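You operate a simulated robot arm through the tools that you are given. There is no shell and no other tool. Be economical: measure what you need, move in short steps, check, and stop when the job is done.

Carry out the task below with a simulated robot arm. There is one attempt and no reset: what you move stays moved.

## Task
Put things in order on the table top. At the end: the beige big cork is on the orange tray; the red pad stands on top of the brown sheet; the white scoop stands where the pink jar stood; the pink jar stands where the red pad stood; whatever was shut is shut again. Leave all else as you found it, and nothing knocked over.
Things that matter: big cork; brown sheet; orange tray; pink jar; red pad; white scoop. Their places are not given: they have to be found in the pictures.

The check looks at the end state, three seconds after you hand in, the way a careful person would. Anything else that was tipped, shoved, dropped, spilled or broken makes it a failure. Flat cloth is picked up by pressing the open fingertips on it (5 to 10 N) and closing them slowly along it; thin cloth reads only 2 to 8 mm in the jaws.

## Robot
A 6-joint arm with a two-finger parallel gripper, fixed in place. Base frame: the origin is at the foot of the arm, x ahead of it, y to its left, z up; the work surface is at about z = 0. Units: mm, rad, N and s.
With the tool pointing down near the work surface it reaches from about 180 to 460 mm from the base axis. Its first joint turns from -1.222 to 1.222 rad. Payload 1.9 kg.
The tool frame sits at the grasp point between the pads (the TCP): z along the fingers, y along the line on which they close. The tips reach 23 mm beyond it. Largest opening 94 mm; finger width 38, thickness 10; the body of the gripper, 54 by 96 mm, starts 39 mm behind the TCP.
Orientation is that of the tool frame in the base frame, as a unit quaternion [w, x, y, z]. With the fingers straight down and closing along the base's y, the tool's x points along the base's -x, its y along +y and its z along -z.

## Interface
- The arm moves only by the tool jog_arm. Its argument "plan" is text: rows parted by semicolons, each of 7 numbers parted by spaces: the finger opening in mm, from 0 to 94, then the shift along the tool's x, y, z in units of 400 mm (1.0 is 400 mm), then the turn, a rotation vector about the tool's x, y, z in units of 120 degrees (1.0 is 120 degrees). In form: hand dx dy dz rx ry rz; .... A call has 1 to 10 rows; each row is the pose to reach, as a shift and turn from the pose commanded when the call began, along the tool's axes at that moment. A call with a number of a shift or a turn outside -1 to 1 is refused whole. A row lasts 0.2 s, in which the tool goes at most 50 mm and 0.15 rad; a call with a longer step from one row to the next is refused whole, and so is a gripper value outside its range. Where a pose cannot be reached the arm comes as near as it can. A force on the tool above 40 N (or 10 N above the force at the start of the call, whichever is more), or a blocked arm, ends the call early, and 0.2 s more pass. The fingers move at their own pace (about 108 mm/s each) and stop on an object; they squeeze with about 37 N. The grip force told is the motor's: it shows also when the fingers shut on nothing. Time passes only in rows, and 0.2 s behind the last, so rows that repeat a pose let the fingers close. It gives the time, the measured TCP pose, the force on the tool (base axes), the opening and the grip force at its end, in the units of the frame above (readings bear some noise), with the torque about the TCP (base axes, N m) and any sound that the robot's microphone picked up.
- Cameras (640 x 400 px; columns grow to the right, rows downward): "scene" is fixed at [67.2, 314.6, 437.7]; the picture's right is [-0.70, -0.72, 0.00], its down [-0.42, 0.41, -0.81] and it looks along [0.58, -0.57, -0.58] (base axes); focal length 214 px, centre (320, 200). "wrist" rides on the gripper at [87, 16, -75] in the tool frame; the picture's right is [-0.18, 0.98, 0.00], its down [-0.58, -0.11, -0.81] and it looks along [-0.79, -0.15, 0.59] (tool axes); focal length 243 px, centre (320, 200).
- camera(camera): a new picture of that camera. It takes no simulated time.
- pixel_to_xyz(camera, pixels): for up to 12 pixels [column, row] of the newest picture of that camera ("zoom" is the newest enlarged one), the place [x, y, z] in the base frame of the surface seen there, good to about 2 mm, but the place of the scene camera against the robot may be out by one fixed shift of up to 18 mm in any direction. It takes no simulated time.
- close_up(camera, box): a new picture of the part [left, top, right, bottom] of that camera's present view, enlarged. It takes no simulated time.
- close_job(): hands the job in; it is judged then, once.

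Keep the steps short. Do not move on a guess: measure, check each grasp and each placing, and mend mistakes. In all there are 80 turns and 38 pictures (those below and enlarged ones count). Leave the gripper open and the arm clear of the work at the hand-in unless told otherwise, and finish with a single line.

The tools are called after "Call:" by a JSON object that holds its "fn" and its "kwargs". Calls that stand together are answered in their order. jog_arm: Moves the arm, as the interface text tells. Its arguments: {"type":"object","properties":{"plan":{"type":"string"}},"required":["plan"]} The other tools are called the same way: camera (camera) takes a picture; pixel_to_xyz (camera, pixels) gives the place of the surface under pixels of a picture; close_up (camera, box) takes an enlarged picture of a part of a camera's view; close_job () hands the job in.

At the start:

```text
clock: 0.0
position: [266.2, 32.0, 386.4]
orientation: [0.0, 0.001, 1.0, 0.0]
wrist_force: [-0.2, 0.3, -0.3]
torque: [0.01, 0.01, 0.05]
grip_width: 93.9
finger_force: 0.1
```

scene: 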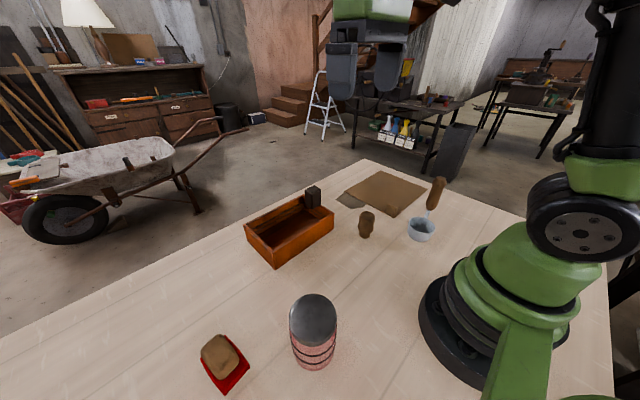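
wrist: 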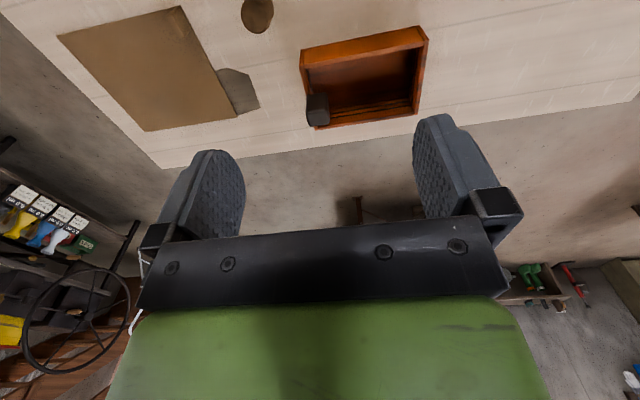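

I see a tray, a sheet, a jar, a red pad with something on it, and a bowl-like thing. I'll enlarge these first.

Call:
{"fn": "close_up", "kwargs": {"camera": "scene", "box": [180, 280, 360, 400]}}

Call:
{"fn": "close_up", "kwargs": {"camera": "scene", "box": [230, 150, 470, 280]}}

```text
3.33 times, centred on (270, 340) of scene
```

zoom: 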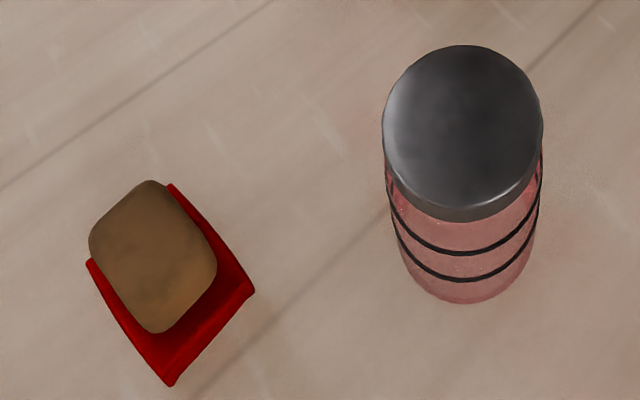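

```text
2.67 times, centred on (350, 215) of scene
```

zoom: 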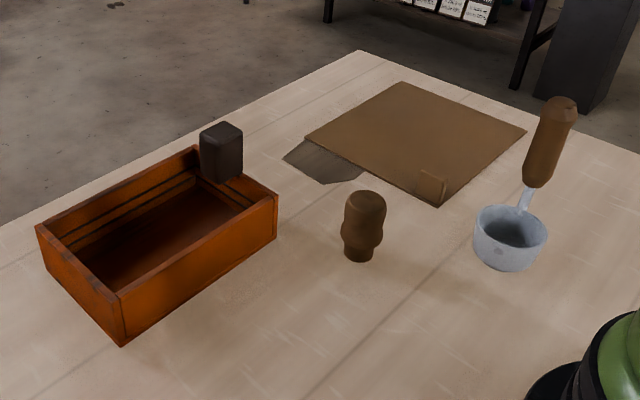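

I'll measure the main points in both the scene and wrist views.

Call:
{"fn": "pixel_to_xyz", "kwargs": {"camera": "zoom", "pixels": [[365, 200], [360, 258], [405, 83], [525, 130], [438, 205], [307, 135], [432, 185], [325, 165], [220, 135], [220, 175], [510, 240], [560, 105]]}}

Call:
{"fn": "pixel_to_xyz", "kwargs": {"camera": "scene", "pixels": [[313, 308], [313, 368], [220, 355], [228, 366], [202, 360], [229, 392], [249, 370], [275, 266], [245, 228], [333, 218], [320, 215], [285, 235]]}}

Call:
{"fn": "pixel_to_xyz", "kwargs": {"camera": "wrist", "pixels": [[258, 12], [180, 6], [58, 37], [145, 131], [237, 115], [250, 108], [317, 110], [302, 50], [424, 28], [414, 117], [315, 128], [360, 85]]}}

```text
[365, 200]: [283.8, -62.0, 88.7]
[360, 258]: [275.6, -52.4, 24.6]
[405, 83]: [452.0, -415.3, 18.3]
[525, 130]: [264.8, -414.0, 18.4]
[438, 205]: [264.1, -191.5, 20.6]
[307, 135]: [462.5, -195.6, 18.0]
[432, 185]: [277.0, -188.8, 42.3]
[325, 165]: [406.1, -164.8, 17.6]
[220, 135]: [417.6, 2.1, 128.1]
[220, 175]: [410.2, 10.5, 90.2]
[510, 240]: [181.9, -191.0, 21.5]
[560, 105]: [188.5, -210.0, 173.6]
```

```text
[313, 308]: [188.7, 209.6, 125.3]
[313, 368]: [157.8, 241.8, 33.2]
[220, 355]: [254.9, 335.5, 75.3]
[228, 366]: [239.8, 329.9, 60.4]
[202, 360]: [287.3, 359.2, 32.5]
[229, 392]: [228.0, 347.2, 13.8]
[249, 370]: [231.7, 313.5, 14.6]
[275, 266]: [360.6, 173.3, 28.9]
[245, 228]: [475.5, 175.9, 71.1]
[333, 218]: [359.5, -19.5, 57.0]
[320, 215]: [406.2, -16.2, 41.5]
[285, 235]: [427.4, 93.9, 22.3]
```

```text
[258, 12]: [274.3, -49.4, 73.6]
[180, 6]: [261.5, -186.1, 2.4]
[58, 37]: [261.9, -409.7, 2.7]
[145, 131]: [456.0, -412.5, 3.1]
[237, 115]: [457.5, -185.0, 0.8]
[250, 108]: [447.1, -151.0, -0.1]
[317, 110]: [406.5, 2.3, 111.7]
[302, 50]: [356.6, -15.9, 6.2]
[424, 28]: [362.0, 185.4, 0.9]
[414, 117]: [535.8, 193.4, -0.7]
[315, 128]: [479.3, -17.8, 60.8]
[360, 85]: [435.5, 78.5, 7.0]
```

The scene camera reads about 16 mm high, and also about (+2, -5) off in x and y, against the wrist camera. Next I'll move the wrist over the jar and red pad side, staying high, to see those two clearly.

Call:
{"fn": "jog_arm", "kwargs": {"plan": "94 0.03 0.074 0.031 0 0 -0.0627; 94 0.06 0.148 0.061 0 0 -0.1254; 94 0.09 0.222 0.092 0 0 -0.188; 94 0.12 0.296 0.123 0 0 -0.251; 94 0.15 0.37 0.154 0 0 -0.3135; 94 0.18 0.444 0.184 0 0 -0.376; 94 0.21 0.5175 0.215 0 0 -0.439; 94 0.21 0.5175 0.215 0 0 -0.439"}}

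Call:
{"fn": "camera", "kwargs": {"camera": "wrist"}}

```text
clock: 1.8
position: [178.4, 239.3, 299.4]
orientation: [-0.001, -0.444, 0.896, 0.0]
wrist_force: [0.3, 0.3, 0.7]
torque: [0.02, -0.02, -0.04]
grip_width: 94.0
finger_force: 0.1
```

```text
33 pictures are left
```

wrist: 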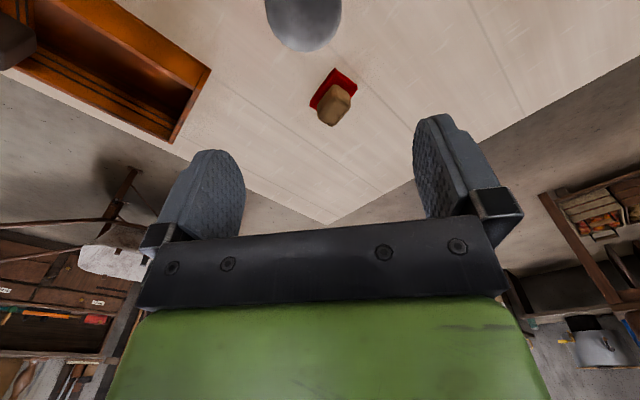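

Call:
{"fn": "close_up", "kwargs": {"camera": "wrist", "box": [240, 0, 440, 140]}}

Call:
{"fn": "close_up", "kwargs": {"camera": "wrist", "box": [0, 0, 220, 150]}}

Call:
{"fn": "pixel_to_xyz", "kwargs": {"camera": "wrist", "pixels": [[333, 110], [340, 90], [320, 108], [336, 69], [357, 83], [311, 104], [333, 125], [305, 25], [340, 10], [300, 50], [350, 97], [266, 20]]}}

```text
2.86 times, centred on (340, 70) of wrist
```

zoom: 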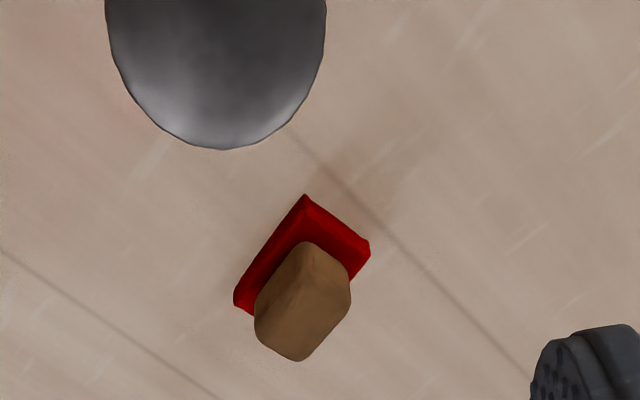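

```text
2.67 times, centred on (110, 75) of wrist
```

zoom: 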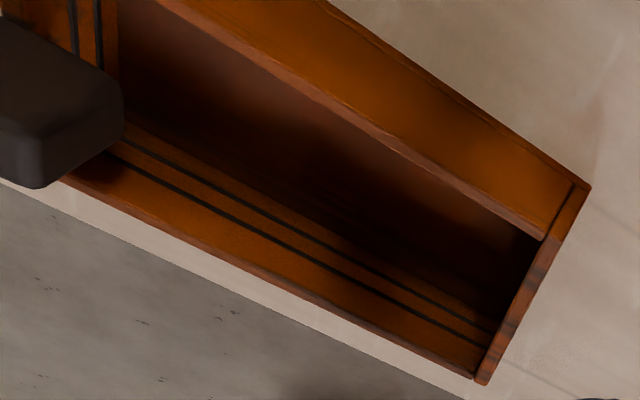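

```text
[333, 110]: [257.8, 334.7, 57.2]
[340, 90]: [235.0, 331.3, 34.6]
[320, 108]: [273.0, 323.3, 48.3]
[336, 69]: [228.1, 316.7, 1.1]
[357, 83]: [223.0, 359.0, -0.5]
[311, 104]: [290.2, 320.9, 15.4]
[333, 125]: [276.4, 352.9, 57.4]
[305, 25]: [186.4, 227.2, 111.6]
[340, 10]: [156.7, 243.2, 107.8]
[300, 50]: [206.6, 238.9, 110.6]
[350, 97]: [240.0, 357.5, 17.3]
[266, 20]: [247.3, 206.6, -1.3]
```

The red pad is about 62×45 mm, centred near (257, 340), with a rounded brown block on it. There is also a brown knob at about (275, -50). I need to tell which one is the cork, so I'll zoom in on both.

Call:
{"fn": "close_up", "kwargs": {"camera": "scene", "box": [340, 200, 396, 245]}}

Call:
{"fn": "close_up", "kwargs": {"camera": "scene", "box": [190, 325, 262, 400]}}

```text
8.89 times, centred on (368, 222) of scene
```

zoom: 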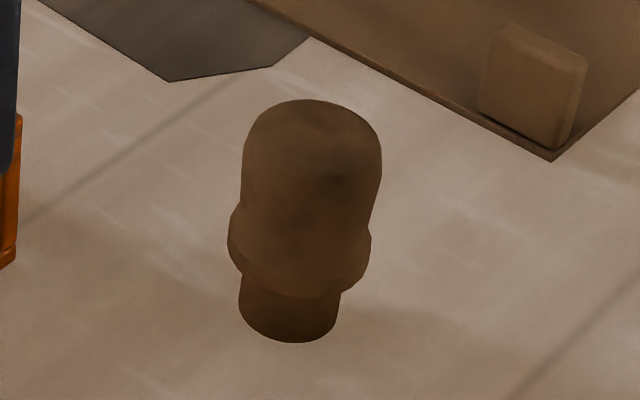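

```text
5.33 times, centred on (226, 362) of scene
```

zoom: 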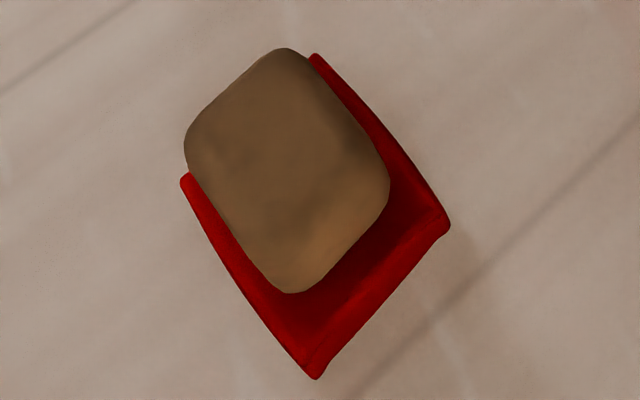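

The (275, -50) object has a tapered stopper shape, so it is the cork. The block on the red pad looks like its grip, and the sheet and tray carry similar blocks. I'll hover over the pad with the fingers lined up to its axes and look closer.

Call:
{"fn": "jog_arm", "kwargs": {"plan": "94 -0.0535 -0.001 0.066 0 0 0.065; 94 -0.107 -0.001 0.132 0 0 0.13; 94 -0.16 -0.002 0.198 0 0 0.195; 94 -0.214 -0.003 0.264 0 0 0.26; 94 -0.267 -0.003 0.33 0 0 0.325; 94 -0.321 -0.004 0.3975 0 0 0.39; 94 -0.321 -0.004 0.3975 0 0 0.39"}}

Call:
{"fn": "camera", "kwargs": {"camera": "wrist"}}

```text
clock: 3.4
position: [262.2, 339.8, 139.8]
orientation: [0.0, -0.05, 0.999, 0.0]
wrist_force: [0.1, 0.3, 0.6]
torque: [-0.02, 0.0, 0.01]
grip_width: 94.1
finger_force: 0.1
```

```text
28 pictures are left
```

wrist: 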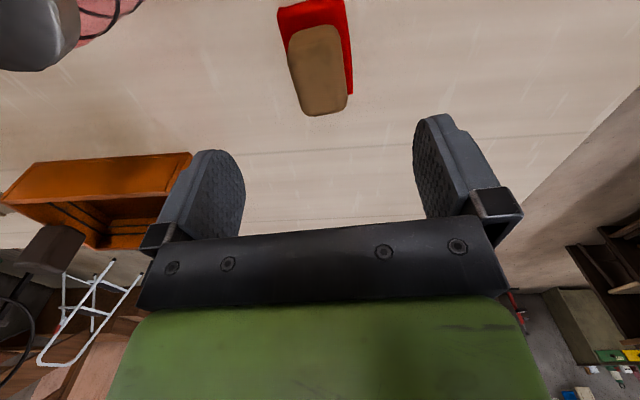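

Call:
{"fn": "pixel_to_xyz", "kwargs": {"camera": "wrist", "pixels": [[296, 38], [336, 35], [291, 70], [343, 70], [305, 112], [343, 105], [279, 8], [345, 3], [353, 93], [320, 75], [320, 40], [320, 105]]}}

Call:
{"fn": "close_up", "kwargs": {"camera": "wrist", "box": [260, 0, 380, 120]}}

```text
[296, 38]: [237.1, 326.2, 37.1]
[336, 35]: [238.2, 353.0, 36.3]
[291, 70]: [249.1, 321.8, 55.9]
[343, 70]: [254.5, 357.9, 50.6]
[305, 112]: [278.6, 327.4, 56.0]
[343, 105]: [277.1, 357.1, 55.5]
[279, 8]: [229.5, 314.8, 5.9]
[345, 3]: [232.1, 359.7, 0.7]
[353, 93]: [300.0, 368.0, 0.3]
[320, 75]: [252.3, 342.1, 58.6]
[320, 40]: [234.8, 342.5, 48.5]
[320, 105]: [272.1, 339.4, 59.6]
```

```text
3.33 times, centred on (320, 60) of wrist
```

zoom: 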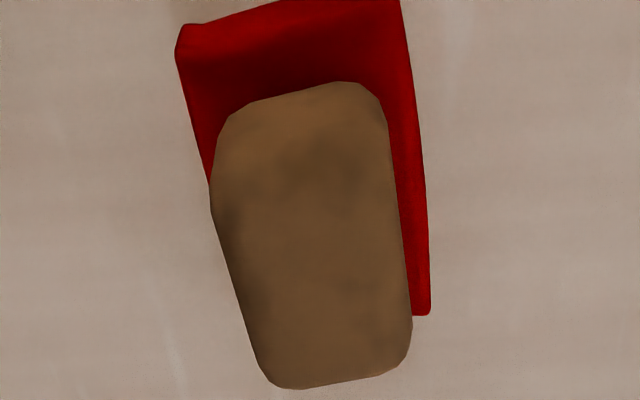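

The knob spans x 235–280 and y 322–358, with its top at z≈59. The pad is centred at about (259, 340). I'll lower to TCP z≈45, keeping the tips above the pad edges, without closing yet.

Call:
{"fn": "jog_arm", "kwargs": {"plan": "94 0.005 0 0.08 0 0 0; 94 0.01 0.001 0.16 0 0 0; 94 0.01 0.001 0.22 0 0 0; 94 0.01 0.001 0.2375 0 0 0; 94 0.01 0.001 0.2375 0 0 0"}}

Call:
{"fn": "camera", "kwargs": {"camera": "wrist"}}

```text
clock: 4.6
position: [257.3, 340.4, 46.4]
orientation: [0.0, -0.051, 0.999, 0.001]
wrist_force: [0.1, -0.2, -0.9]
torque: [0.0, 0.05, 0.02]
grip_width: 94.0
finger_force: 0.2
```

```text
26 pictures are left
```

wrist: 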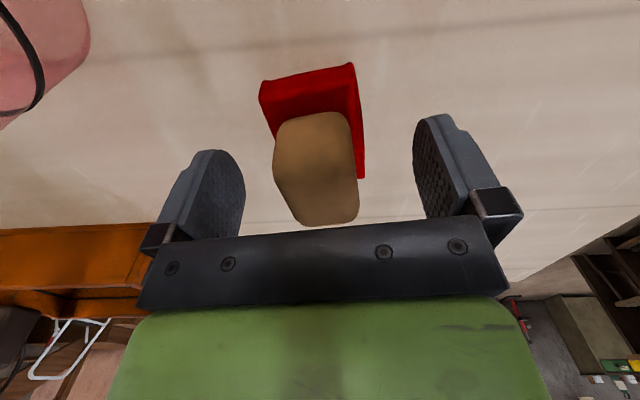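

The knob sits centred between the fingers at about (318, 165), so I'll close on it.

Call:
{"fn": "jog_arm", "kwargs": {"plan": "60 0 0 0 0 0 0; 45 0 0 0 0 0 0; 36 0 0 0 0 0 0; 28 0 0 0 0 0 0; 20 0 0 0 0 0 0; 20 0 0 0 0 0 0"}}

```text
clock: 6.0
position: [257.9, 339.4, 48.8]
orientation: [-0.001, -0.051, 0.999, 0.001]
wrist_force: [0.8, -0.8, 1.1]
torque: [-0.04, 0.03, 0.02]
grip_width: 35.4
finger_force: 36.8
```

The grip is firm at 35.4 mm. I'll lift about 25 mm slowly and look.

Call:
{"fn": "jog_arm", "kwargs": {"plan": "20 0 0 -0.02 0 0 0; 20 0 0 -0.04 0 0 0; 20 0 0 -0.065 0 0 0; 20 0 0 -0.065 0 0 0"}}

Call:
{"fn": "camera", "kwargs": {"camera": "scene"}}

```text
clock: 7.0
position: [256.5, 340.1, 72.7]
orientation: [0.0, -0.05, 0.999, -0.001]
wrist_force: [-0.4, 0.4, -1.0]
torque: [-0.02, -0.01, -0.02]
grip_width: 35.5
finger_force: 37.1
```

```text
25 pictures are left
```

scene: 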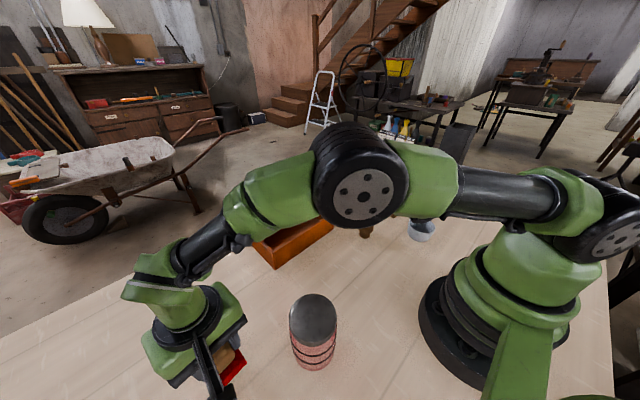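

The red pad seems to have come up with the knob. I'll check with the wrist camera.

Call:
{"fn": "close_up", "kwargs": {"camera": "wrist", "box": [220, 40, 440, 240]}}

Call:
{"fn": "pixel_to_xyz", "kwargs": {"camera": "zoom", "pixels": [[250, 130], [180, 150], [370, 100], [150, 95], [280, 200]]}}

```text
2.00 times, centred on (330, 140) of wrist
```

zoom: 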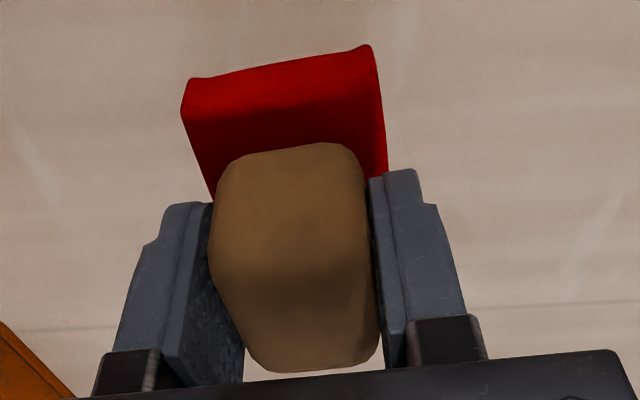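

```text
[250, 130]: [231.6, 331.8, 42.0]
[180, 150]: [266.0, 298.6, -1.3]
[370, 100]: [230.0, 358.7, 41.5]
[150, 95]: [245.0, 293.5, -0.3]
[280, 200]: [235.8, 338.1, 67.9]
```

The pad is lifted together with its knob and its edge reads z≈42, so they are one object. I'll raise it to z≈230 and start carrying it towards the sheet.

Call:
{"fn": "jog_arm", "kwargs": {"plan": "20 0 0 -0.1 0 0 0; 20 0 0 -0.2 0 0 0; 20 0 0 -0.3 0 0 0; 20 0 0 -0.3925 0 0 0; 20 -0.002 -0.1 -0.3925 0 0 0; 20 -0.004 -0.21 -0.3925 0 0 0; 20 -0.006 -0.32 -0.3925 0 0 0; 20 -0.008 -0.43 -0.3925 0 0 0; 20 -0.009 -0.54 -0.3925 0 0 0; 20 -0.011 -0.65 -0.3925 0 0 0"}}

```text
clock: 9.2
position: [290.4, 80.9, 227.4]
orientation: [0.001, -0.052, 0.999, 0.0]
wrist_force: [-0.4, 0.6, -1.1]
torque: [-0.01, -0.02, 0.0]
grip_width: 35.4
finger_force: 37.3
```

Call:
{"fn": "jog_arm", "kwargs": {"plan": "20 -0.001 -0.1 0 0 0 0; 20 -0.003 -0.2 0 0 0 0; 20 -0.004 -0.3 0 0 0 0; 20 -0.006 -0.41 0 0 0 0; 20 -0.007 -0.52 0 0 0 0; 20 -0.009 -0.63 0 0 0 0; 20 -0.01 -0.74 0 0 0 0; 20 -0.012 -0.83 0 0 0 0; 20 -0.012 -0.883 0 0 0 0; 20 -0.012 -0.883 0 0 0 0"}}

Call:
{"fn": "camera", "kwargs": {"camera": "wrist"}}

```text
clock: 11.4
position: [327.2, -267.5, 230.8]
orientation: [0.0, -0.051, 0.999, 0.0]
wrist_force: [0.2, 0.6, -0.7]
torque: [0.01, -0.01, 0.0]
grip_width: 35.6
finger_force: 36.8
```

```text
23 pictures are left
```

wrist: 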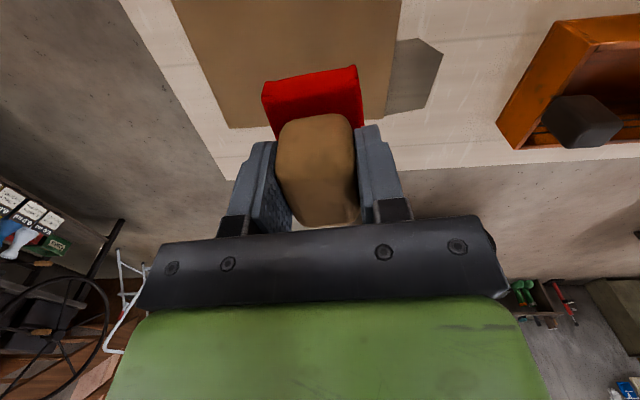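

The sheet is below and clear, covering x 262–457 and y -186 to -411. I'll lower most of the way to z≈60.

Call:
{"fn": "jog_arm", "kwargs": {"plan": "20 0 0 0.1 0 0 0; 20 0 0 0.2 0 0 0; 20 0 0 0.3 0 0 0; 20 0 0 0.37 0 0 0; 20 0 0 0.415 0 0 0; 20 0 0 0.425 0 0 0; 20 0 0 0.425 0 0 0"}}

Call:
{"fn": "camera", "kwargs": {"camera": "wrist"}}

```text
clock: 13.0
position: [328.5, -268.7, 59.5]
orientation: [0.0, -0.05, 0.999, -0.001]
wrist_force: [-0.3, 0.7, -1.0]
torque: [-0.01, -0.04, -0.02]
grip_width: 35.3
finger_force: 36.9
```

```text
22 pictures are left
```

wrist: 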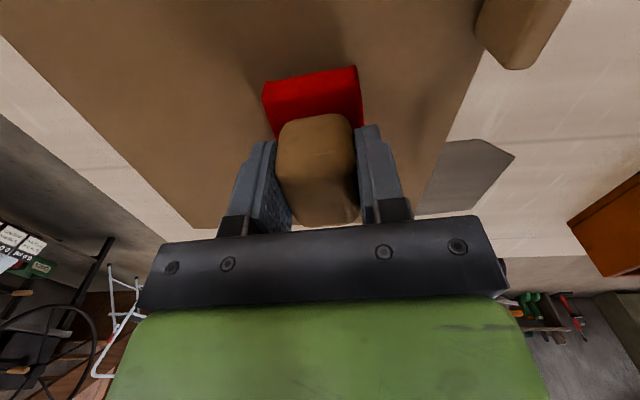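

The pad hovers about 10 mm above the sheet. I'll ease it down in small steps until I read contact.

Call:
{"fn": "jog_arm", "kwargs": {"plan": "20 0 0 0.006 0 0 0; 20 0 0 0.012 0 0 0; 20 0 0 0.016 0 0 0; 20 0 0 0.019 0 0 0; 20 0 0 0.019 0 0 0"}}

```text
clock: 14.2
position: [329.7, -268.7, 52.1]
orientation: [0.001, -0.05, 0.999, 0.0]
wrist_force: [-0.4, -0.4, -0.8]
torque: [0.0, 0.0, 0.0]
grip_width: 35.4
finger_force: 36.7
```

Call:
{"fn": "jog_arm", "kwargs": {"plan": "20 0 0 0.003 0 0 0; 20 0 0 0.006 0 0 0; 20 0 0 0.006 0 0 0"}}

```text
clock: 15.0
position: [330.0, -268.3, 51.3]
orientation: [0.002, -0.051, 0.999, -0.001]
wrist_force: [-6.2, -0.3, 22.9]
torque: [0.06, 0.25, -0.02]
grip_width: 35.2
finger_force: 37.1
```

Contact reads 23 N. I'll back up 1 mm, open slowly to clear the knob, then rise.

Call:
{"fn": "jog_arm", "kwargs": {"plan": "20 0 0 -0.003 0 0 0; 40 0 0 -0.003 0 0 0; 50 0 0 -0.003 0 0 0; 60 0 0 -0.003 0 0 0; 64 0 0 -0.003 0 0 0; 64 0 0 -0.05 0 0 0; 64 0 0 -0.14 0 0 0; 64 0 0 -0.25 0 0 0; 64 0 0 -0.36 0 0 0; 64 0 0 -0.36 0 0 0"}}

Call:
{"fn": "camera", "kwargs": {"camera": "wrist"}}

```text
clock: 17.2
position: [326.4, -268.8, 195.5]
orientation: [0.0, -0.051, 0.999, 0.001]
wrist_force: [0.0, 0.0, -1.1]
torque: [-0.02, -0.02, -0.03]
grip_width: 64.2
finger_force: 0.1
```

```text
21 pictures are left
```

wrist: 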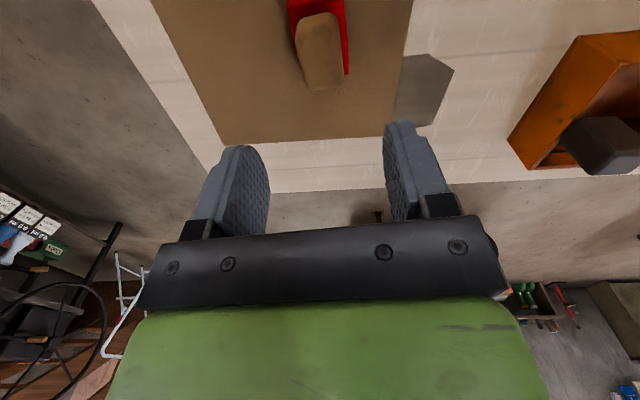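

The pad stands squarely on the sheet. Next I'll move above the cork near (275, -50).

Call:
{"fn": "jog_arm", "kwargs": {"plan": "94 0.012 0.093 0 0 0 0.01; 94 0.024 0.186 0 0 0 0.02; 94 0.036 0.279 0 0 0 0.03; 94 0.048 0.372 0 0 0 0.04; 94 0.06 0.465 0 0 0 0.048; 94 0.072 0.5575 0 0 0 0.048; 94 0.072 0.5575 0 0 0 0.048"}}

Call:
{"fn": "camera", "kwargs": {"camera": "wrist"}}

```text
clock: 18.8
position: [277.0, -50.2, 190.8]
orientation: [0.0, 0.0, 1.0, 0.001]
wrist_force: [0.6, 0.4, 0.7]
torque: [-0.02, 0.01, 0.07]
grip_width: 93.9
finger_force: 0.1
```

```text
20 pictures are left
```

wrist: 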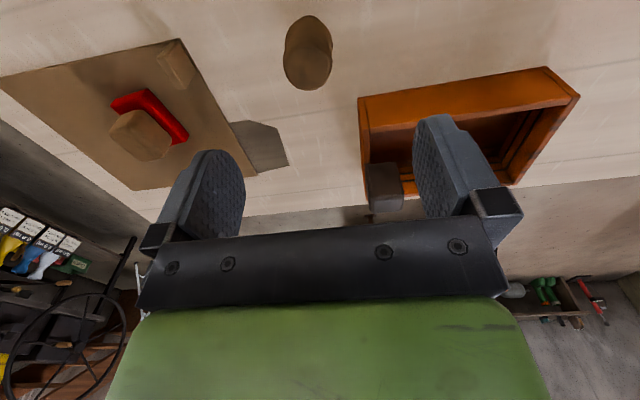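

Call:
{"fn": "pixel_to_xyz", "kwargs": {"camera": "wrist", "pixels": [[308, 68], [290, 66], [327, 66], [308, 85], [308, 52], [310, 20], [360, 100], [545, 68], [580, 96], [515, 184], [440, 90], [385, 180]]}}

Call:
{"fn": "close_up", "kwargs": {"camera": "wrist", "box": [340, 60, 600, 220]}}

```text
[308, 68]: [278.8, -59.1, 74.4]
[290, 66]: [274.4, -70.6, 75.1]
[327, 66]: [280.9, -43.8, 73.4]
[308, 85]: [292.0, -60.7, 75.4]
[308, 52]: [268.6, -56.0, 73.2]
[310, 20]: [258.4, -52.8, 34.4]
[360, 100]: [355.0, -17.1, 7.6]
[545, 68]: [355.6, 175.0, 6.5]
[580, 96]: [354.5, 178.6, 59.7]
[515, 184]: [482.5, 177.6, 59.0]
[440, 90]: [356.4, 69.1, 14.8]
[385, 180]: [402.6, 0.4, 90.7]
```

```text
2.46 times, centred on (470, 140) of wrist
```

zoom: 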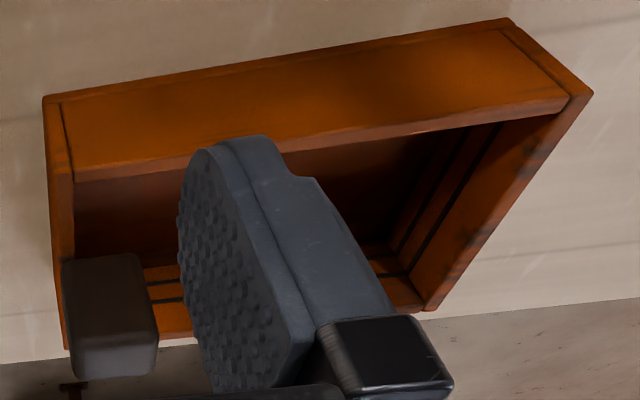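

The cork's axis is at about (279, -57), its top is at z≈75, and it is about 30 mm across. The tray spans x 355–482 and y -18 to 178, with 59 mm walls. I'll lower around the cork to TCP z≈58.

Call:
{"fn": "jog_arm", "kwargs": {"plan": "94 -0.005 -0.017 0.05 0 0 0; 94 -0.005 -0.017 0.15 0 0 0; 94 -0.005 -0.017 0.25 0 0 0; 94 -0.005 -0.017 0.31 0 0 0; 94 -0.005 -0.017 0.332 0 0 0; 94 -0.005 -0.017 0.332 0 0 0"}}

Call:
{"fn": "camera", "kwargs": {"camera": "wrist"}}

```text
clock: 20.2
position: [278.6, -55.2, 59.3]
orientation: [0.0, -0.001, 1.0, 0.0]
wrist_force: [0.4, -0.2, 1.0]
torque: [0.04, 0.05, 0.01]
grip_width: 93.9
finger_force: 0.0
```

```text
18 pictures are left
```

wrist: 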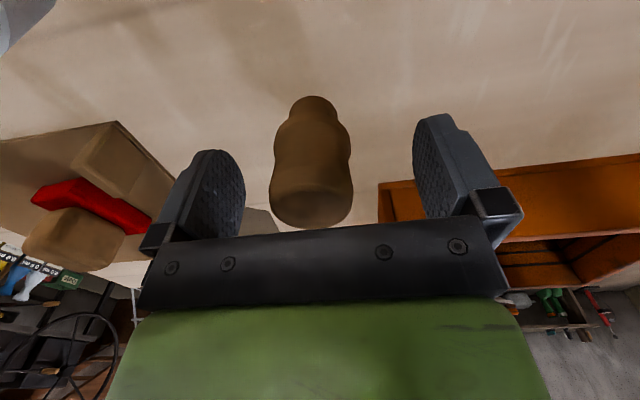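

Call:
{"fn": "pixel_to_xyz", "kwargs": {"camera": "wrist", "pixels": [[285, 165], [340, 165], [312, 165], [312, 205], [312, 140], [313, 105], [235, 180], [430, 170]]}}

```text
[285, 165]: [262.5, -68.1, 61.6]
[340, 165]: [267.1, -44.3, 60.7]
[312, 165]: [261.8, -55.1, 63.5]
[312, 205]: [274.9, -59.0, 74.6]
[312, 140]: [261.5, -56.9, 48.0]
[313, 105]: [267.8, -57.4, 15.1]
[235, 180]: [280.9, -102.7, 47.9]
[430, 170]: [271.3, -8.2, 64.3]
```

The cork's centre is at y≈-57 and the fingers' at -55.5, so I'll shift 1.5 mm and close.

Call:
{"fn": "jog_arm", "kwargs": {"plan": "70 0 -0.004 0 0 0 0; 55 0 -0.004 0 0 0 0; 46 0 -0.004 0 0 0 0; 40 0 -0.004 0 0 0 0; 34 0 -0.004 0 0 0 0; 26 0 -0.004 0 0 0 0; 18 0 -0.004 0 0 0 0; 18 0 -0.004 0 0 0 0"}}

```text
clock: 22.0
position: [278.6, -57.4, 59.5]
orientation: [0.0, -0.001, 1.0, 0.0]
wrist_force: [0.2, 0.7, 0.3]
torque: [-0.01, 0.0, 0.02]
grip_width: 38.2
finger_force: 37.0
```

The grip is firm at 38.2 mm. I'll lift and carry the cork over the tray interior at about (418, 90).

Call:
{"fn": "jog_arm", "kwargs": {"plan": "18 0 0 -0.06 0 0 0; 18 0 0 -0.16 0 0 0; 18 0 0 -0.26 0 0 0; 18 0 0 -0.325 0 0 0; 18 -0.058 0.061 -0.325 0 0 0; 18 -0.116 0.122 -0.325 0 0 0; 18 -0.19 0.2 -0.325 0 0 0; 18 -0.27 0.285 -0.325 0 0 0; 18 -0.3475 0.3675 -0.325 0 0 0; 18 -0.3475 0.3675 -0.325 0 0 0"}}

Call:
{"fn": "camera", "kwargs": {"camera": "wrist"}}

```text
clock: 24.2
position: [417.4, 89.3, 191.0]
orientation: [-0.001, -0.001, 1.0, 0.0]
wrist_force: [-0.4, 0.2, -0.9]
torque: [-0.02, 0.0, 0.05]
grip_width: 38.1
finger_force: 37.1
```

```text
17 pictures are left
```

wrist: 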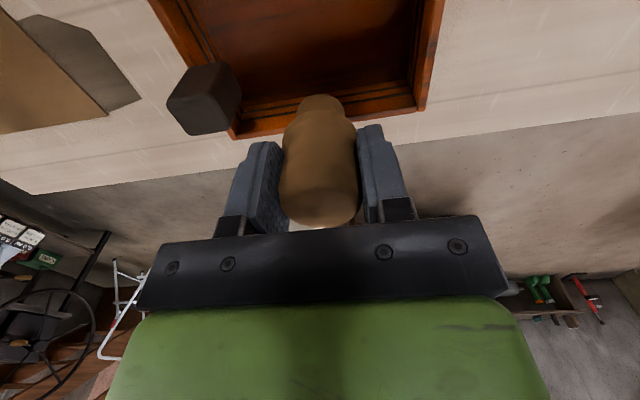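

Call:
{"fn": "pixel_to_xyz", "kwargs": {"camera": "wrist", "pixels": [[300, 40], [330, 80], [260, 60], [400, 70], [205, 90], [330, 5], [235, 85], [320, 98]]}}

```text
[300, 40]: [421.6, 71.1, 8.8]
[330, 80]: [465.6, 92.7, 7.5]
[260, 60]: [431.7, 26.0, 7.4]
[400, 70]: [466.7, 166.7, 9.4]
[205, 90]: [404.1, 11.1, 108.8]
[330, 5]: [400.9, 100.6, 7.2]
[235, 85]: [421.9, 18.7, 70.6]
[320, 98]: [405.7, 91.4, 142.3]
```

The tray floor is flat at z≈8 under the cork. I'll lower to z≈72, then ease it down to contact.

Call:
{"fn": "jog_arm", "kwargs": {"plan": "18 0 0 0.08 0 0 0; 18 0 0 0.18 0 0 0; 18 0 0 0.26 0 0 0; 18 0 0 0.29 0 0 0; 18 0 0 0.298 0 0 0; 18 0 0 0.303 0 0 0; 18 0 0 0.306 0 0 0; 18 0 0 0.306 0 0 0"}}

```text
clock: 25.1
position: [419.1, 90.6, 92.3]
orientation: [0.006, 0.0, 1.0, 0.003]
wrist_force: [-1.9, -0.2, 8.1]
torque: [-0.01, 0.03, 0.0]
grip_width: 35.7
finger_force: 36.9
stopped in row 4: the force on the tool passed its limit (the readings are from after the stop); the commanded pose is now the measured one
```

It stopped early at z≈92 and the grip width changed to 35.7 mm. I'll look before doing anything else.

Call:
{"fn": "camera", "kwargs": {"camera": "wrist"}}

Call:
{"fn": "close_up", "kwargs": {"camera": "scene", "box": [220, 160, 400, 280]}}

```text
16 pictures are left
```

wrist: 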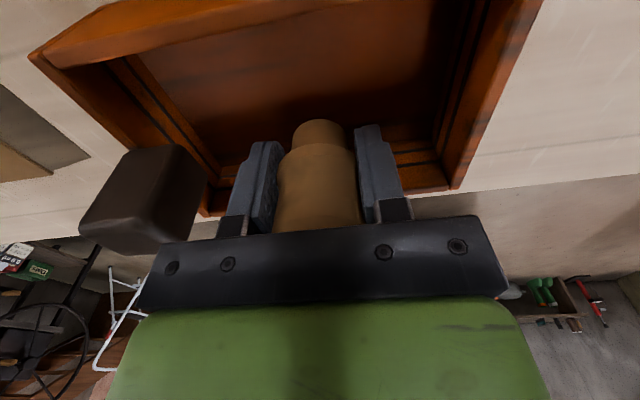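

```text
3.33 times, centred on (310, 220) of scene
```

zoom: 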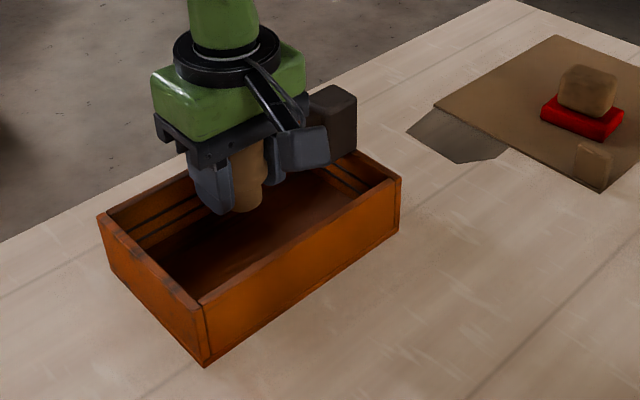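

Call:
{"fn": "pixel_to_xyz", "kwargs": {"camera": "wrist", "pixels": [[320, 124], [320, 135], [318, 155], [318, 210], [300, 60], [230, 110], [400, 110], [140, 180], [180, 160], [540, 5], [452, 188], [30, 55]]}}

Call:
{"fn": "pixel_to_xyz", "kwargs": {"camera": "zoom", "pixels": [[245, 208], [245, 185], [332, 100], [335, 140], [230, 250], [205, 360], [400, 180], [98, 218], [290, 200], [250, 150]]}}

```text
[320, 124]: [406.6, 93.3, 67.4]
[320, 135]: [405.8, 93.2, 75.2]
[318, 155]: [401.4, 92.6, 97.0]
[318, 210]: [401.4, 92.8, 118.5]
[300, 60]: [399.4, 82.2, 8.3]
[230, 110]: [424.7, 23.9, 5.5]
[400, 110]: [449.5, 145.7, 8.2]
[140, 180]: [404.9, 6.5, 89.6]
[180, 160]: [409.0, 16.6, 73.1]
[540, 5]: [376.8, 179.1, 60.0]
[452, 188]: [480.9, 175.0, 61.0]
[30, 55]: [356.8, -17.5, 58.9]
```

```text
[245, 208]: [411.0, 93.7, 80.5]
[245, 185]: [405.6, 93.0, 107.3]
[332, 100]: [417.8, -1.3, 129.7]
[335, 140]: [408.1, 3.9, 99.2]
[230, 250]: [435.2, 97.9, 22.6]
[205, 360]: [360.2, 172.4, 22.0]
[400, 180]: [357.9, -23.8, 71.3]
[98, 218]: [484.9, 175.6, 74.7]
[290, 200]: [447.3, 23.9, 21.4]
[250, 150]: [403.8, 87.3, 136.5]
```

The cork's bottom is resting at z≈62, level with the tray rim, and it slid up in the fingers. So the tray's top acts as a solid support across its opening, and the tray hasn't moved. The cork is upright and pressing with about 8 N. Standing there it is on the tray, so I'll rise 1 mm to unload the palm, open slowly, and look before leaving.

Call:
{"fn": "jog_arm", "kwargs": {"plan": "18 0 0 -0.002 0 0 0; 38 0 0 -0.002 0 0 0; 42 0 0 -0.002 0 0 0; 48 0 0 -0.002 0 0 0; 54 0 0 -0.002 0 0 0; 60 0 0 -0.002 0 0 0; 60 0 0 -0.002 0 0 0"}}

Call:
{"fn": "camera", "kwargs": {"camera": "wrist"}}

```text
clock: 26.7
position: [420.0, 89.6, 91.3]
orientation: [0.006, 0.0, 1.0, 0.003]
wrist_force: [-0.6, 0.5, 21.4]
torque: [-0.03, 0.08, 0.02]
grip_width: 60.2
finger_force: 0.0
```

```text
14 pictures are left
```

wrist: 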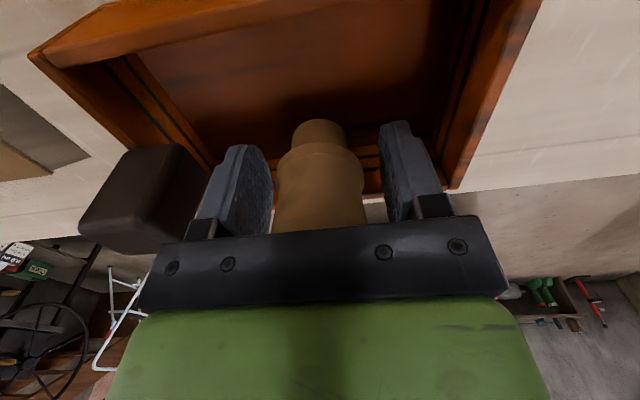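

The palm is pressing on the cork's top (21 N up), which confirms something solid under it. I'll rise straight up gently.

Call:
{"fn": "jog_arm", "kwargs": {"plan": "60 0 0 -0.006 0 0 0; 60 0 0 -0.015 0 0 0; 70 0 0 -0.04 0 0 0; 80 0 0 -0.09 0 0 0; 94 0 0 -0.18 0 0 0; 94 0 0 -0.28 0 0 0; 94 0 0 -0.36 0 0 0; 94 0 0 -0.36 0 0 0"}}

Call:
{"fn": "camera", "kwargs": {"camera": "scene"}}

```text
clock: 28.5
position: [415.2, 90.8, 234.6]
orientation: [0.006, 0.0, 1.0, 0.002]
wrist_force: [-1.0, -0.3, 0.4]
torque: [-0.01, 0.0, -0.02]
grip_width: 94.2
finger_force: 0.1
```

```text
13 pictures are left
```

scene: 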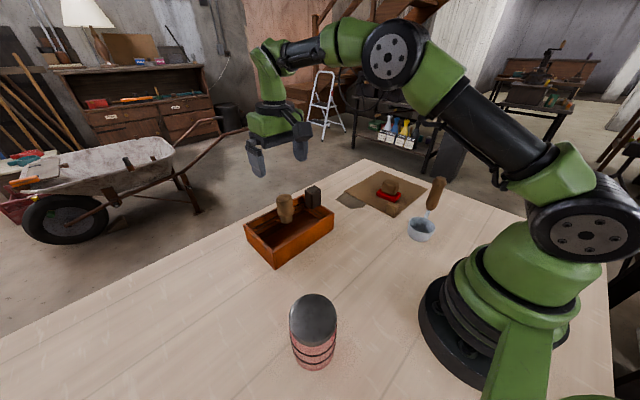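

The cork stands upright on the tray. Next is the jar, so I'll hover over it.

Call:
{"fn": "jog_arm", "kwargs": {"plan": "94 0.084 0.048 0 0 0 -0.0614; 94 0.168 0.096 0 0 0 -0.1228; 94 0.252 0.144 0 0 0 -0.1842; 94 0.336 0.191 0 0 0 -0.2456; 94 0.42 0.239 0 0 0 -0.307; 94 0.504 0.287 0 0 0 -0.3684; 94 0.5875 0.335 0 0 0 -0.43; 94 0.5875 0.335 0 0 0 -0.43"}}

Call:
{"fn": "camera", "kwargs": {"camera": "wrist"}}

```text
clock: 30.3
position: [181.9, 224.4, 234.7]
orientation: [0.007, -0.435, 0.9, 0.0]
wrist_force: [-0.4, -1.2, -0.7]
torque: [-0.02, 0.02, 0.0]
grip_width: 93.8
finger_force: 0.0
```

```text
12 pictures are left
```

wrist: 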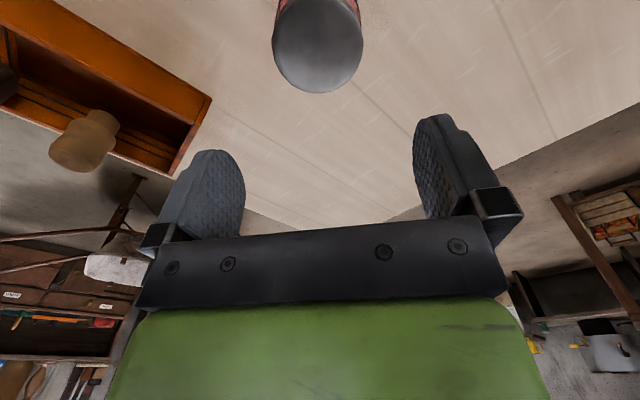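

Call:
{"fn": "pixel_to_xyz", "kwargs": {"camera": "wrist", "pixels": [[275, 48], [359, 43], [318, 89], [314, 6], [317, 46], [285, 75], [350, 73], [290, 2], [345, 2], [300, 2]]}}

Call:
{"fn": "close_up", "kwargs": {"camera": "scene", "box": [275, 285, 350, 380]}}

```text
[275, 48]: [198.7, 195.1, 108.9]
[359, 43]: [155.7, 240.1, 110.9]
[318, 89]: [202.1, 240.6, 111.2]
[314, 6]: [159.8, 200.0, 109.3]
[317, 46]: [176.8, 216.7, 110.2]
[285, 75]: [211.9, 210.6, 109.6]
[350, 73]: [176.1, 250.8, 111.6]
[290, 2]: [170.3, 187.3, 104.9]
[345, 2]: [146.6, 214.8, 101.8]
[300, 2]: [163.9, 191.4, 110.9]
```

```text
4.21 times, centred on (312, 332) of scene
```

zoom: 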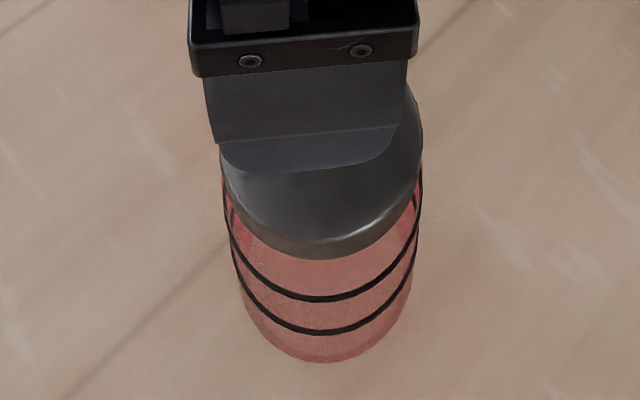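

The lid's centre is about (179.5, 219), 64 mm across, with its top at z≈110.5. I'll lower to TCP z≈74 so the pads sit below the lid and the palm just clears it, and I'll remove the small tilt too.

Call:
{"fn": "jog_arm", "kwargs": {"plan": "94 0.014 -0.004 0.06 -0.0045 0.0036 0; 94 0.014 -0.004 0.14 -0.0045 0.0036 0; 94 0.014 -0.004 0.22 -0.0045 0.0036 0; 94 0.014 -0.004 0.29 -0.0045 0.0036 0; 94 0.014 -0.004 0.35 -0.0045 0.0036 0; 94 0.014 -0.004 0.385 -0.0045 0.0036 0; 94 0.014 -0.004 0.402 -0.0045 0.0036 0; 94 0.014 -0.004 0.402 -0.0045 0.0036 0"}}

Call:
{"fn": "camera", "kwargs": {"camera": "wrist"}}

```text
clock: 32.1
position: [179.8, 219.4, 71.5]
orientation: [0.001, -0.435, 0.901, 0.002]
wrist_force: [-1.4, -0.7, 5.8]
torque: [-0.01, -0.06, -0.03]
grip_width: 94.1
finger_force: 0.0
```

```text
10 pictures are left
```

wrist: 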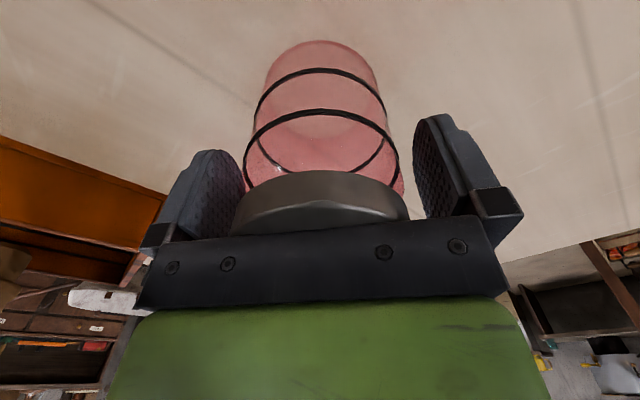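

The jar is between the fingers, and 5.8 N suggests the palm just touches the lid. I'll rise 1.5 mm, close, and lift only 6 mm to test whether the jar follows.

Call:
{"fn": "jog_arm", "kwargs": {"plan": "94 0 0 -0.004 0 0 0; 80 0 0 -0.004 0 0 0; 72 0 0 -0.004 0 0 0; 66 0 0 -0.004 0 0 0; 60 0 0 -0.004 0 0 0; 50 0 0 -0.004 0 0 0; 50 0 0 -0.004 0 0 0; 50 0 0 -0.01 0 0 0; 50 0 0 -0.019 0 0 0; 50 0 0 -0.019 0 0 0"}}

Call:
{"fn": "camera", "kwargs": {"camera": "wrist"}}

```text
clock: 34.3
position: [180.3, 218.3, 79.9]
orientation: [0.001, -0.435, 0.9, 0.003]
wrist_force: [-0.2, -0.6, -3.6]
torque: [-0.04, 0.0, 0.03]
grip_width: 70.1
finger_force: 37.1
```

```text
9 pictures are left
```

wrist: 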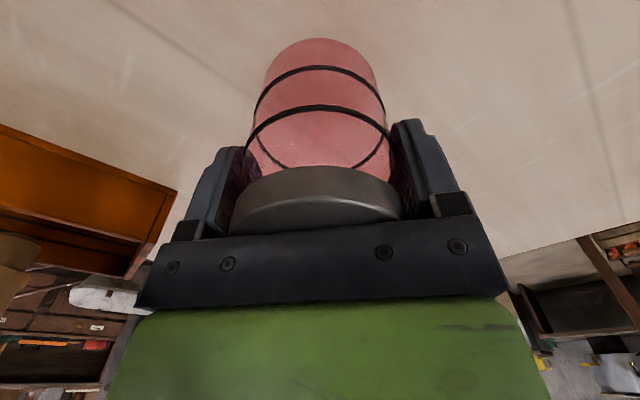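

Force of -3.6 N suggests the weight is on the gripper. I'll check the jar's bottom height and the lid seam.

Call:
{"fn": "pixel_to_xyz", "kwargs": {"camera": "wrist", "pixels": [[318, 41], [318, 45], [318, 70], [318, 108], [318, 160], [318, 170], [318, 175], [318, 36], [318, 200]]}}

```text
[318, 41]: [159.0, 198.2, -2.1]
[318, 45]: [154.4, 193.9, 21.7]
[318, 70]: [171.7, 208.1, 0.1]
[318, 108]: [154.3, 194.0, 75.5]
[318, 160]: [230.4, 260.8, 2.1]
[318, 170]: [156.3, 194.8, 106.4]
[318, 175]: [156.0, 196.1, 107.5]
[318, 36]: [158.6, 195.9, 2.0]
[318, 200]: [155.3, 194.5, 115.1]
```

Call:
{"fn": "jog_arm", "kwargs": {"plan": "50 0 0 -0.02 0 0 0; 50 0 0 -0.05 0 0 0; 50 0 0 -0.08 0 0 0; 50 0 0 -0.08 0 0 0"}}

Call:
{"fn": "close_up", "kwargs": {"camera": "scene", "box": [230, 250, 390, 400]}}

```text
clock: 35.3
position: [182.9, 218.5, 112.4]
orientation: [0.001, -0.434, 0.901, 0.002]
wrist_force: [0.4, -0.3, -2.7]
torque: [0.03, 0.0, -0.01]
grip_width: 70.2
finger_force: 36.7
```

```text
2.67 times, centred on (310, 325) of scene
```

zoom: 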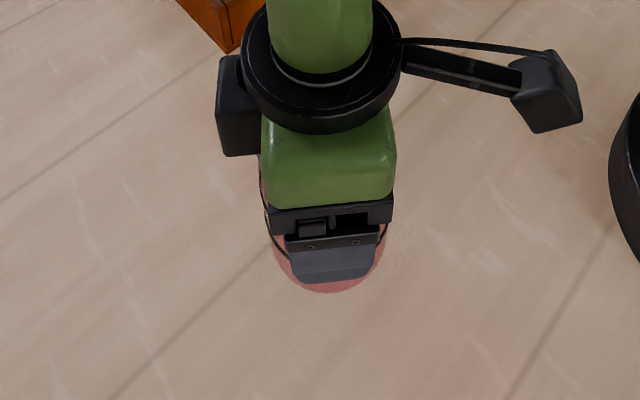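

The jar and lid lifted as one. I'll carry it to the pad's old place at (259, 340), holding it about 38 mm up.

Call:
{"fn": "jog_arm", "kwargs": {"plan": "50 -0.06 0.006 0 0 0 0; 50 -0.14 0.014 0 0 0 0; 50 -0.22 0.022 0 0 0 0; 50 -0.3 0.03 0 0 0 0; 50 -0.34 0.034 0 0 0 0; 50 -0.358 0.0355 0 0 0 0; 50 -0.358 0.0355 0 0 0 0"}}

```text
clock: 36.9
position: [259.9, 340.4, 113.0]
orientation: [0.001, -0.436, 0.9, 0.002]
wrist_force: [-0.2, 1.5, -2.6]
torque: [-0.02, 0.0, 0.03]
grip_width: 70.2
finger_force: 37.1
```

It's over (260, 340). I'll lower 35 mm, then the last bit gently.

Call:
{"fn": "jog_arm", "kwargs": {"plan": "50 0 0 0.03 0 0 0; 50 0 0 0.06 0 0 0; 50 0 0 0.08 0 0 0; 50 0 0 0.09 0 0 0; 50 0 0 0.093 0 0 0; 50 0 0 0.093 0 0 0"}}

```text
clock: 38.3
position: [260.3, 339.1, 75.2]
orientation: [0.001, -0.434, 0.901, 0.002]
wrist_force: [-0.7, -0.2, -2.9]
torque: [0.0, 0.0, 0.01]
grip_width: 70.1
finger_force: 37.3
```

Call:
{"fn": "jog_arm", "kwargs": {"plan": "50 0 0 0.002 0 0 0; 50 0 0 0.004 0 0 0; 50 0 0 0.004 0 0 0"}}

```text
clock: 39.1
position: [258.4, 340.3, 73.5]
orientation: [0.001, -0.436, 0.9, 0.002]
wrist_force: [0.9, 0.5, -4.1]
torque: [-0.01, -0.03, 0.01]
grip_width: 70.2
finger_force: 36.8
```

Call:
{"fn": "jog_arm", "kwargs": {"plan": "50 0 0 0.0025 0 0 0; 50 0 0 0.005 0 0 0; 50 0 0 0.005 0 0 0"}}

```text
clock: 39.9
position: [260.9, 340.9, 73.8]
orientation: [0.003, -0.435, 0.9, 0.003]
wrist_force: [-4.2, 0.9, 17.4]
torque: [-0.23, 0.08, 0.08]
grip_width: 70.2
finger_force: 37.1
```

It touches down at 17 N. I'll ease up slightly, open, and rise straight up.

Call:
{"fn": "jog_arm", "kwargs": {"plan": "50 0 0 -0.003 0 0 0; 74 0 0 -0.003 0 0 0; 84 0 0 -0.003 0 0 0; 94 0 0 -0.003 0 0 0; 94 0 0 -0.003 0 0 0; 94 0 0 -0.05 0 0 0; 94 0 0 -0.13 0 0 0; 94 0 0 -0.23 0 0 0; 94 0 0 -0.33 0 0 0; 94 0 0 -0.42 0 0 0"}}

Call:
{"fn": "camera", "kwargs": {"camera": "scene"}}

```text
clock: 42.1
position: [259.4, 342.4, 237.7]
orientation: [0.001, -0.435, 0.9, 0.002]
wrist_force: [-0.5, -0.2, 0.6]
torque: [0.02, 0.0, 0.01]
grip_width: 94.1
finger_force: 0.0
```

```text
7 pictures are left
```

scene: 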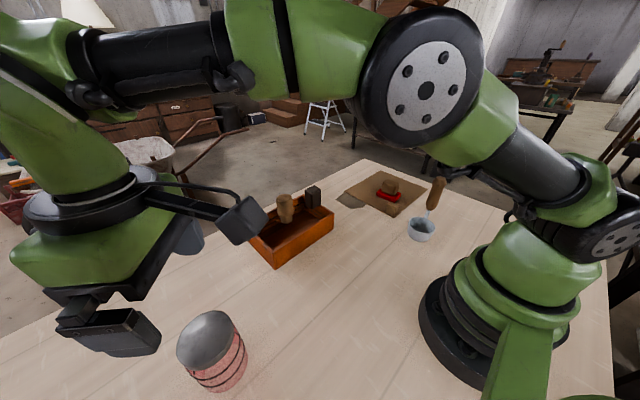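

The jar stands upright with its lid on. The scoop is the last item. I'll travel high towards it in two legs.

Call:
{"fn": "jog_arm", "kwargs": {"plan": "94 0.0764 -0.0657 -0.016 0 0 0.0614; 94 0.1529 -0.1314 -0.032 0 0 0.1228; 94 0.2293 -0.1971 -0.048 0 0 0.1842; 94 0.3057 -0.2629 -0.064 0 0 0.2456; 94 0.3821 -0.3286 -0.08 0 0 0.307; 94 0.4586 -0.3943 -0.096 0 0 0.3684; 94 0.535 -0.46 -0.1125 0 0 0.43"}}

```text
clock: 43.7
position: [269.6, 58.6, 287.2]
orientation: [0.001, 0.002, 1.0, 0.003]
wrist_force: [-0.4, 0.2, -0.5]
torque: [-0.03, 0.05, 0.03]
grip_width: 93.9
finger_force: 0.0
```

Call:
{"fn": "jog_arm", "kwargs": {"plan": "94 0.0368 -0.0825 -0.001 0 0 0.0546; 94 0.0736 -0.165 -0.002 0 0 0.1091; 94 0.1104 -0.2475 -0.003 0 0 0.1637; 94 0.1471 -0.33 -0.005 0 0 0.2183; 94 0.1839 -0.4125 -0.006 0 0 0.2729; 94 0.2207 -0.495 -0.007 0 0 0.3274; 94 0.2575 -0.5775 -0.008 0 0 0.382; 94 0.2575 -0.5775 -0.008 0 0 0.382"}}

Call:
{"fn": "camera", "kwargs": {"camera": "wrist"}}

```text
clock: 45.5
position: [168.2, -172.5, 285.7]
orientation: [-0.001, 0.39, 0.921, 0.003]
wrist_force: [-0.1, -0.2, 0.2]
torque: [0.0, 0.01, 0.02]
grip_width: 94.0
finger_force: 0.0
```

```text
6 pictures are left
```

wrist: 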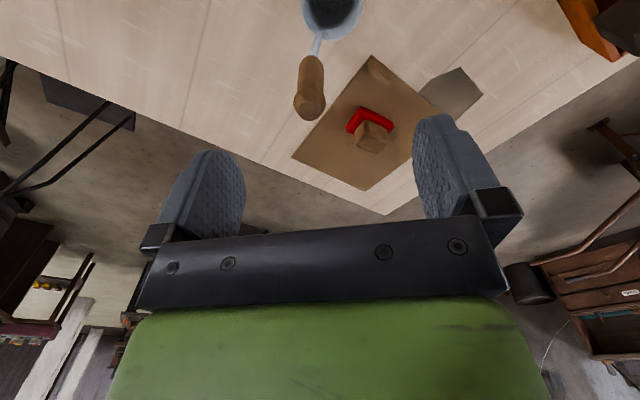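

Call:
{"fn": "pixel_to_xyz", "kwargs": {"camera": "wrist", "pixels": [[310, 105], [297, 100], [323, 100], [312, 85], [312, 62], [317, 44], [303, 10], [362, 6], [333, 10], [333, 37], [310, 116], [334, 2]]}}

Call:
{"fn": "close_up", "kwargs": {"camera": "wrist", "box": [270, 0, 400, 130]}}

```text
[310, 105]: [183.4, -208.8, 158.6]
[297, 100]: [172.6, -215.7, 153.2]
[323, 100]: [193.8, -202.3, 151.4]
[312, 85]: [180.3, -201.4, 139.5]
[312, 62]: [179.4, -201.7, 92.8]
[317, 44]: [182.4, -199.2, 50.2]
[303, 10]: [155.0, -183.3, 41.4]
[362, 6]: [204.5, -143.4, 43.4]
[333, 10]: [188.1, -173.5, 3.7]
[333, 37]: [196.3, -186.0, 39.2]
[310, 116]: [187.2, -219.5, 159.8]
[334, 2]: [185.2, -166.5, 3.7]
```

```text
3.08 times, centred on (335, 65) of wrist
```

zoom: 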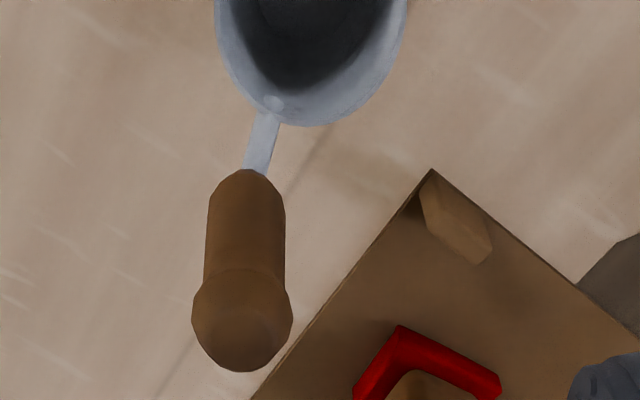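

The handle axis is at about (185.5, -210), about 25 mm across at the knob, with its top at z≈160. The cup's centre is about (180, -164). I'll line up the fingers along base y, which is the handle-to-cup direction, and hover just above the handle.

Call:
{"fn": "jog_arm", "kwargs": {"plan": "94 -0.016 -0.006 0.03 0 0 -0.064; 94 -0.032 -0.011 0.06 0 0 -0.128; 94 -0.049 -0.017 0.09 0 0 -0.192; 94 -0.065 -0.023 0.13 0 0 -0.256; 94 -0.081 -0.028 0.18 0 0 -0.32; 94 -0.0974 -0.034 0.22 0 0 -0.3825; 94 -0.0974 -0.034 0.239 0 0 -0.3825; 94 -0.0974 -0.034 0.239 0 0 -0.3825"}}

Call:
{"fn": "camera", "kwargs": {"camera": "wrist"}}

```text
clock: 47.3
position: [186.2, -209.6, 190.2]
orientation: [0.0, -0.001, 1.0, 0.002]
wrist_force: [0.3, -0.1, -0.1]
torque: [0.03, -0.01, -0.02]
grip_width: 93.9
finger_force: 0.1
```

```text
4 pictures are left
```

wrist: 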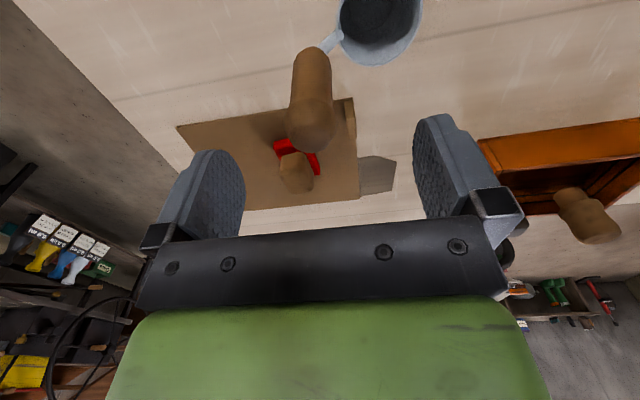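

Call:
{"fn": "pixel_to_xyz", "kwargs": {"camera": "wrist", "pixels": [[310, 120], [289, 122], [332, 122], [310, 145], [311, 95], [311, 70], [311, 52], [342, 30], [420, 20], [375, 62], [378, 20], [345, 5]]}}

```text
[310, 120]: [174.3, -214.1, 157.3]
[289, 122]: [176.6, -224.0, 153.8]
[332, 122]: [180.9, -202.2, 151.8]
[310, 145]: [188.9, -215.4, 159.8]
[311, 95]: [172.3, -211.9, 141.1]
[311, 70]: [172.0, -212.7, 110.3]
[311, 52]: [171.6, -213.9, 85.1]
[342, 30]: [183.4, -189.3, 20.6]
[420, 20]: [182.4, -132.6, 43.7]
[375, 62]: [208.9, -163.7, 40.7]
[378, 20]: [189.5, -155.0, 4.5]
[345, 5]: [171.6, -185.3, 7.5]
```

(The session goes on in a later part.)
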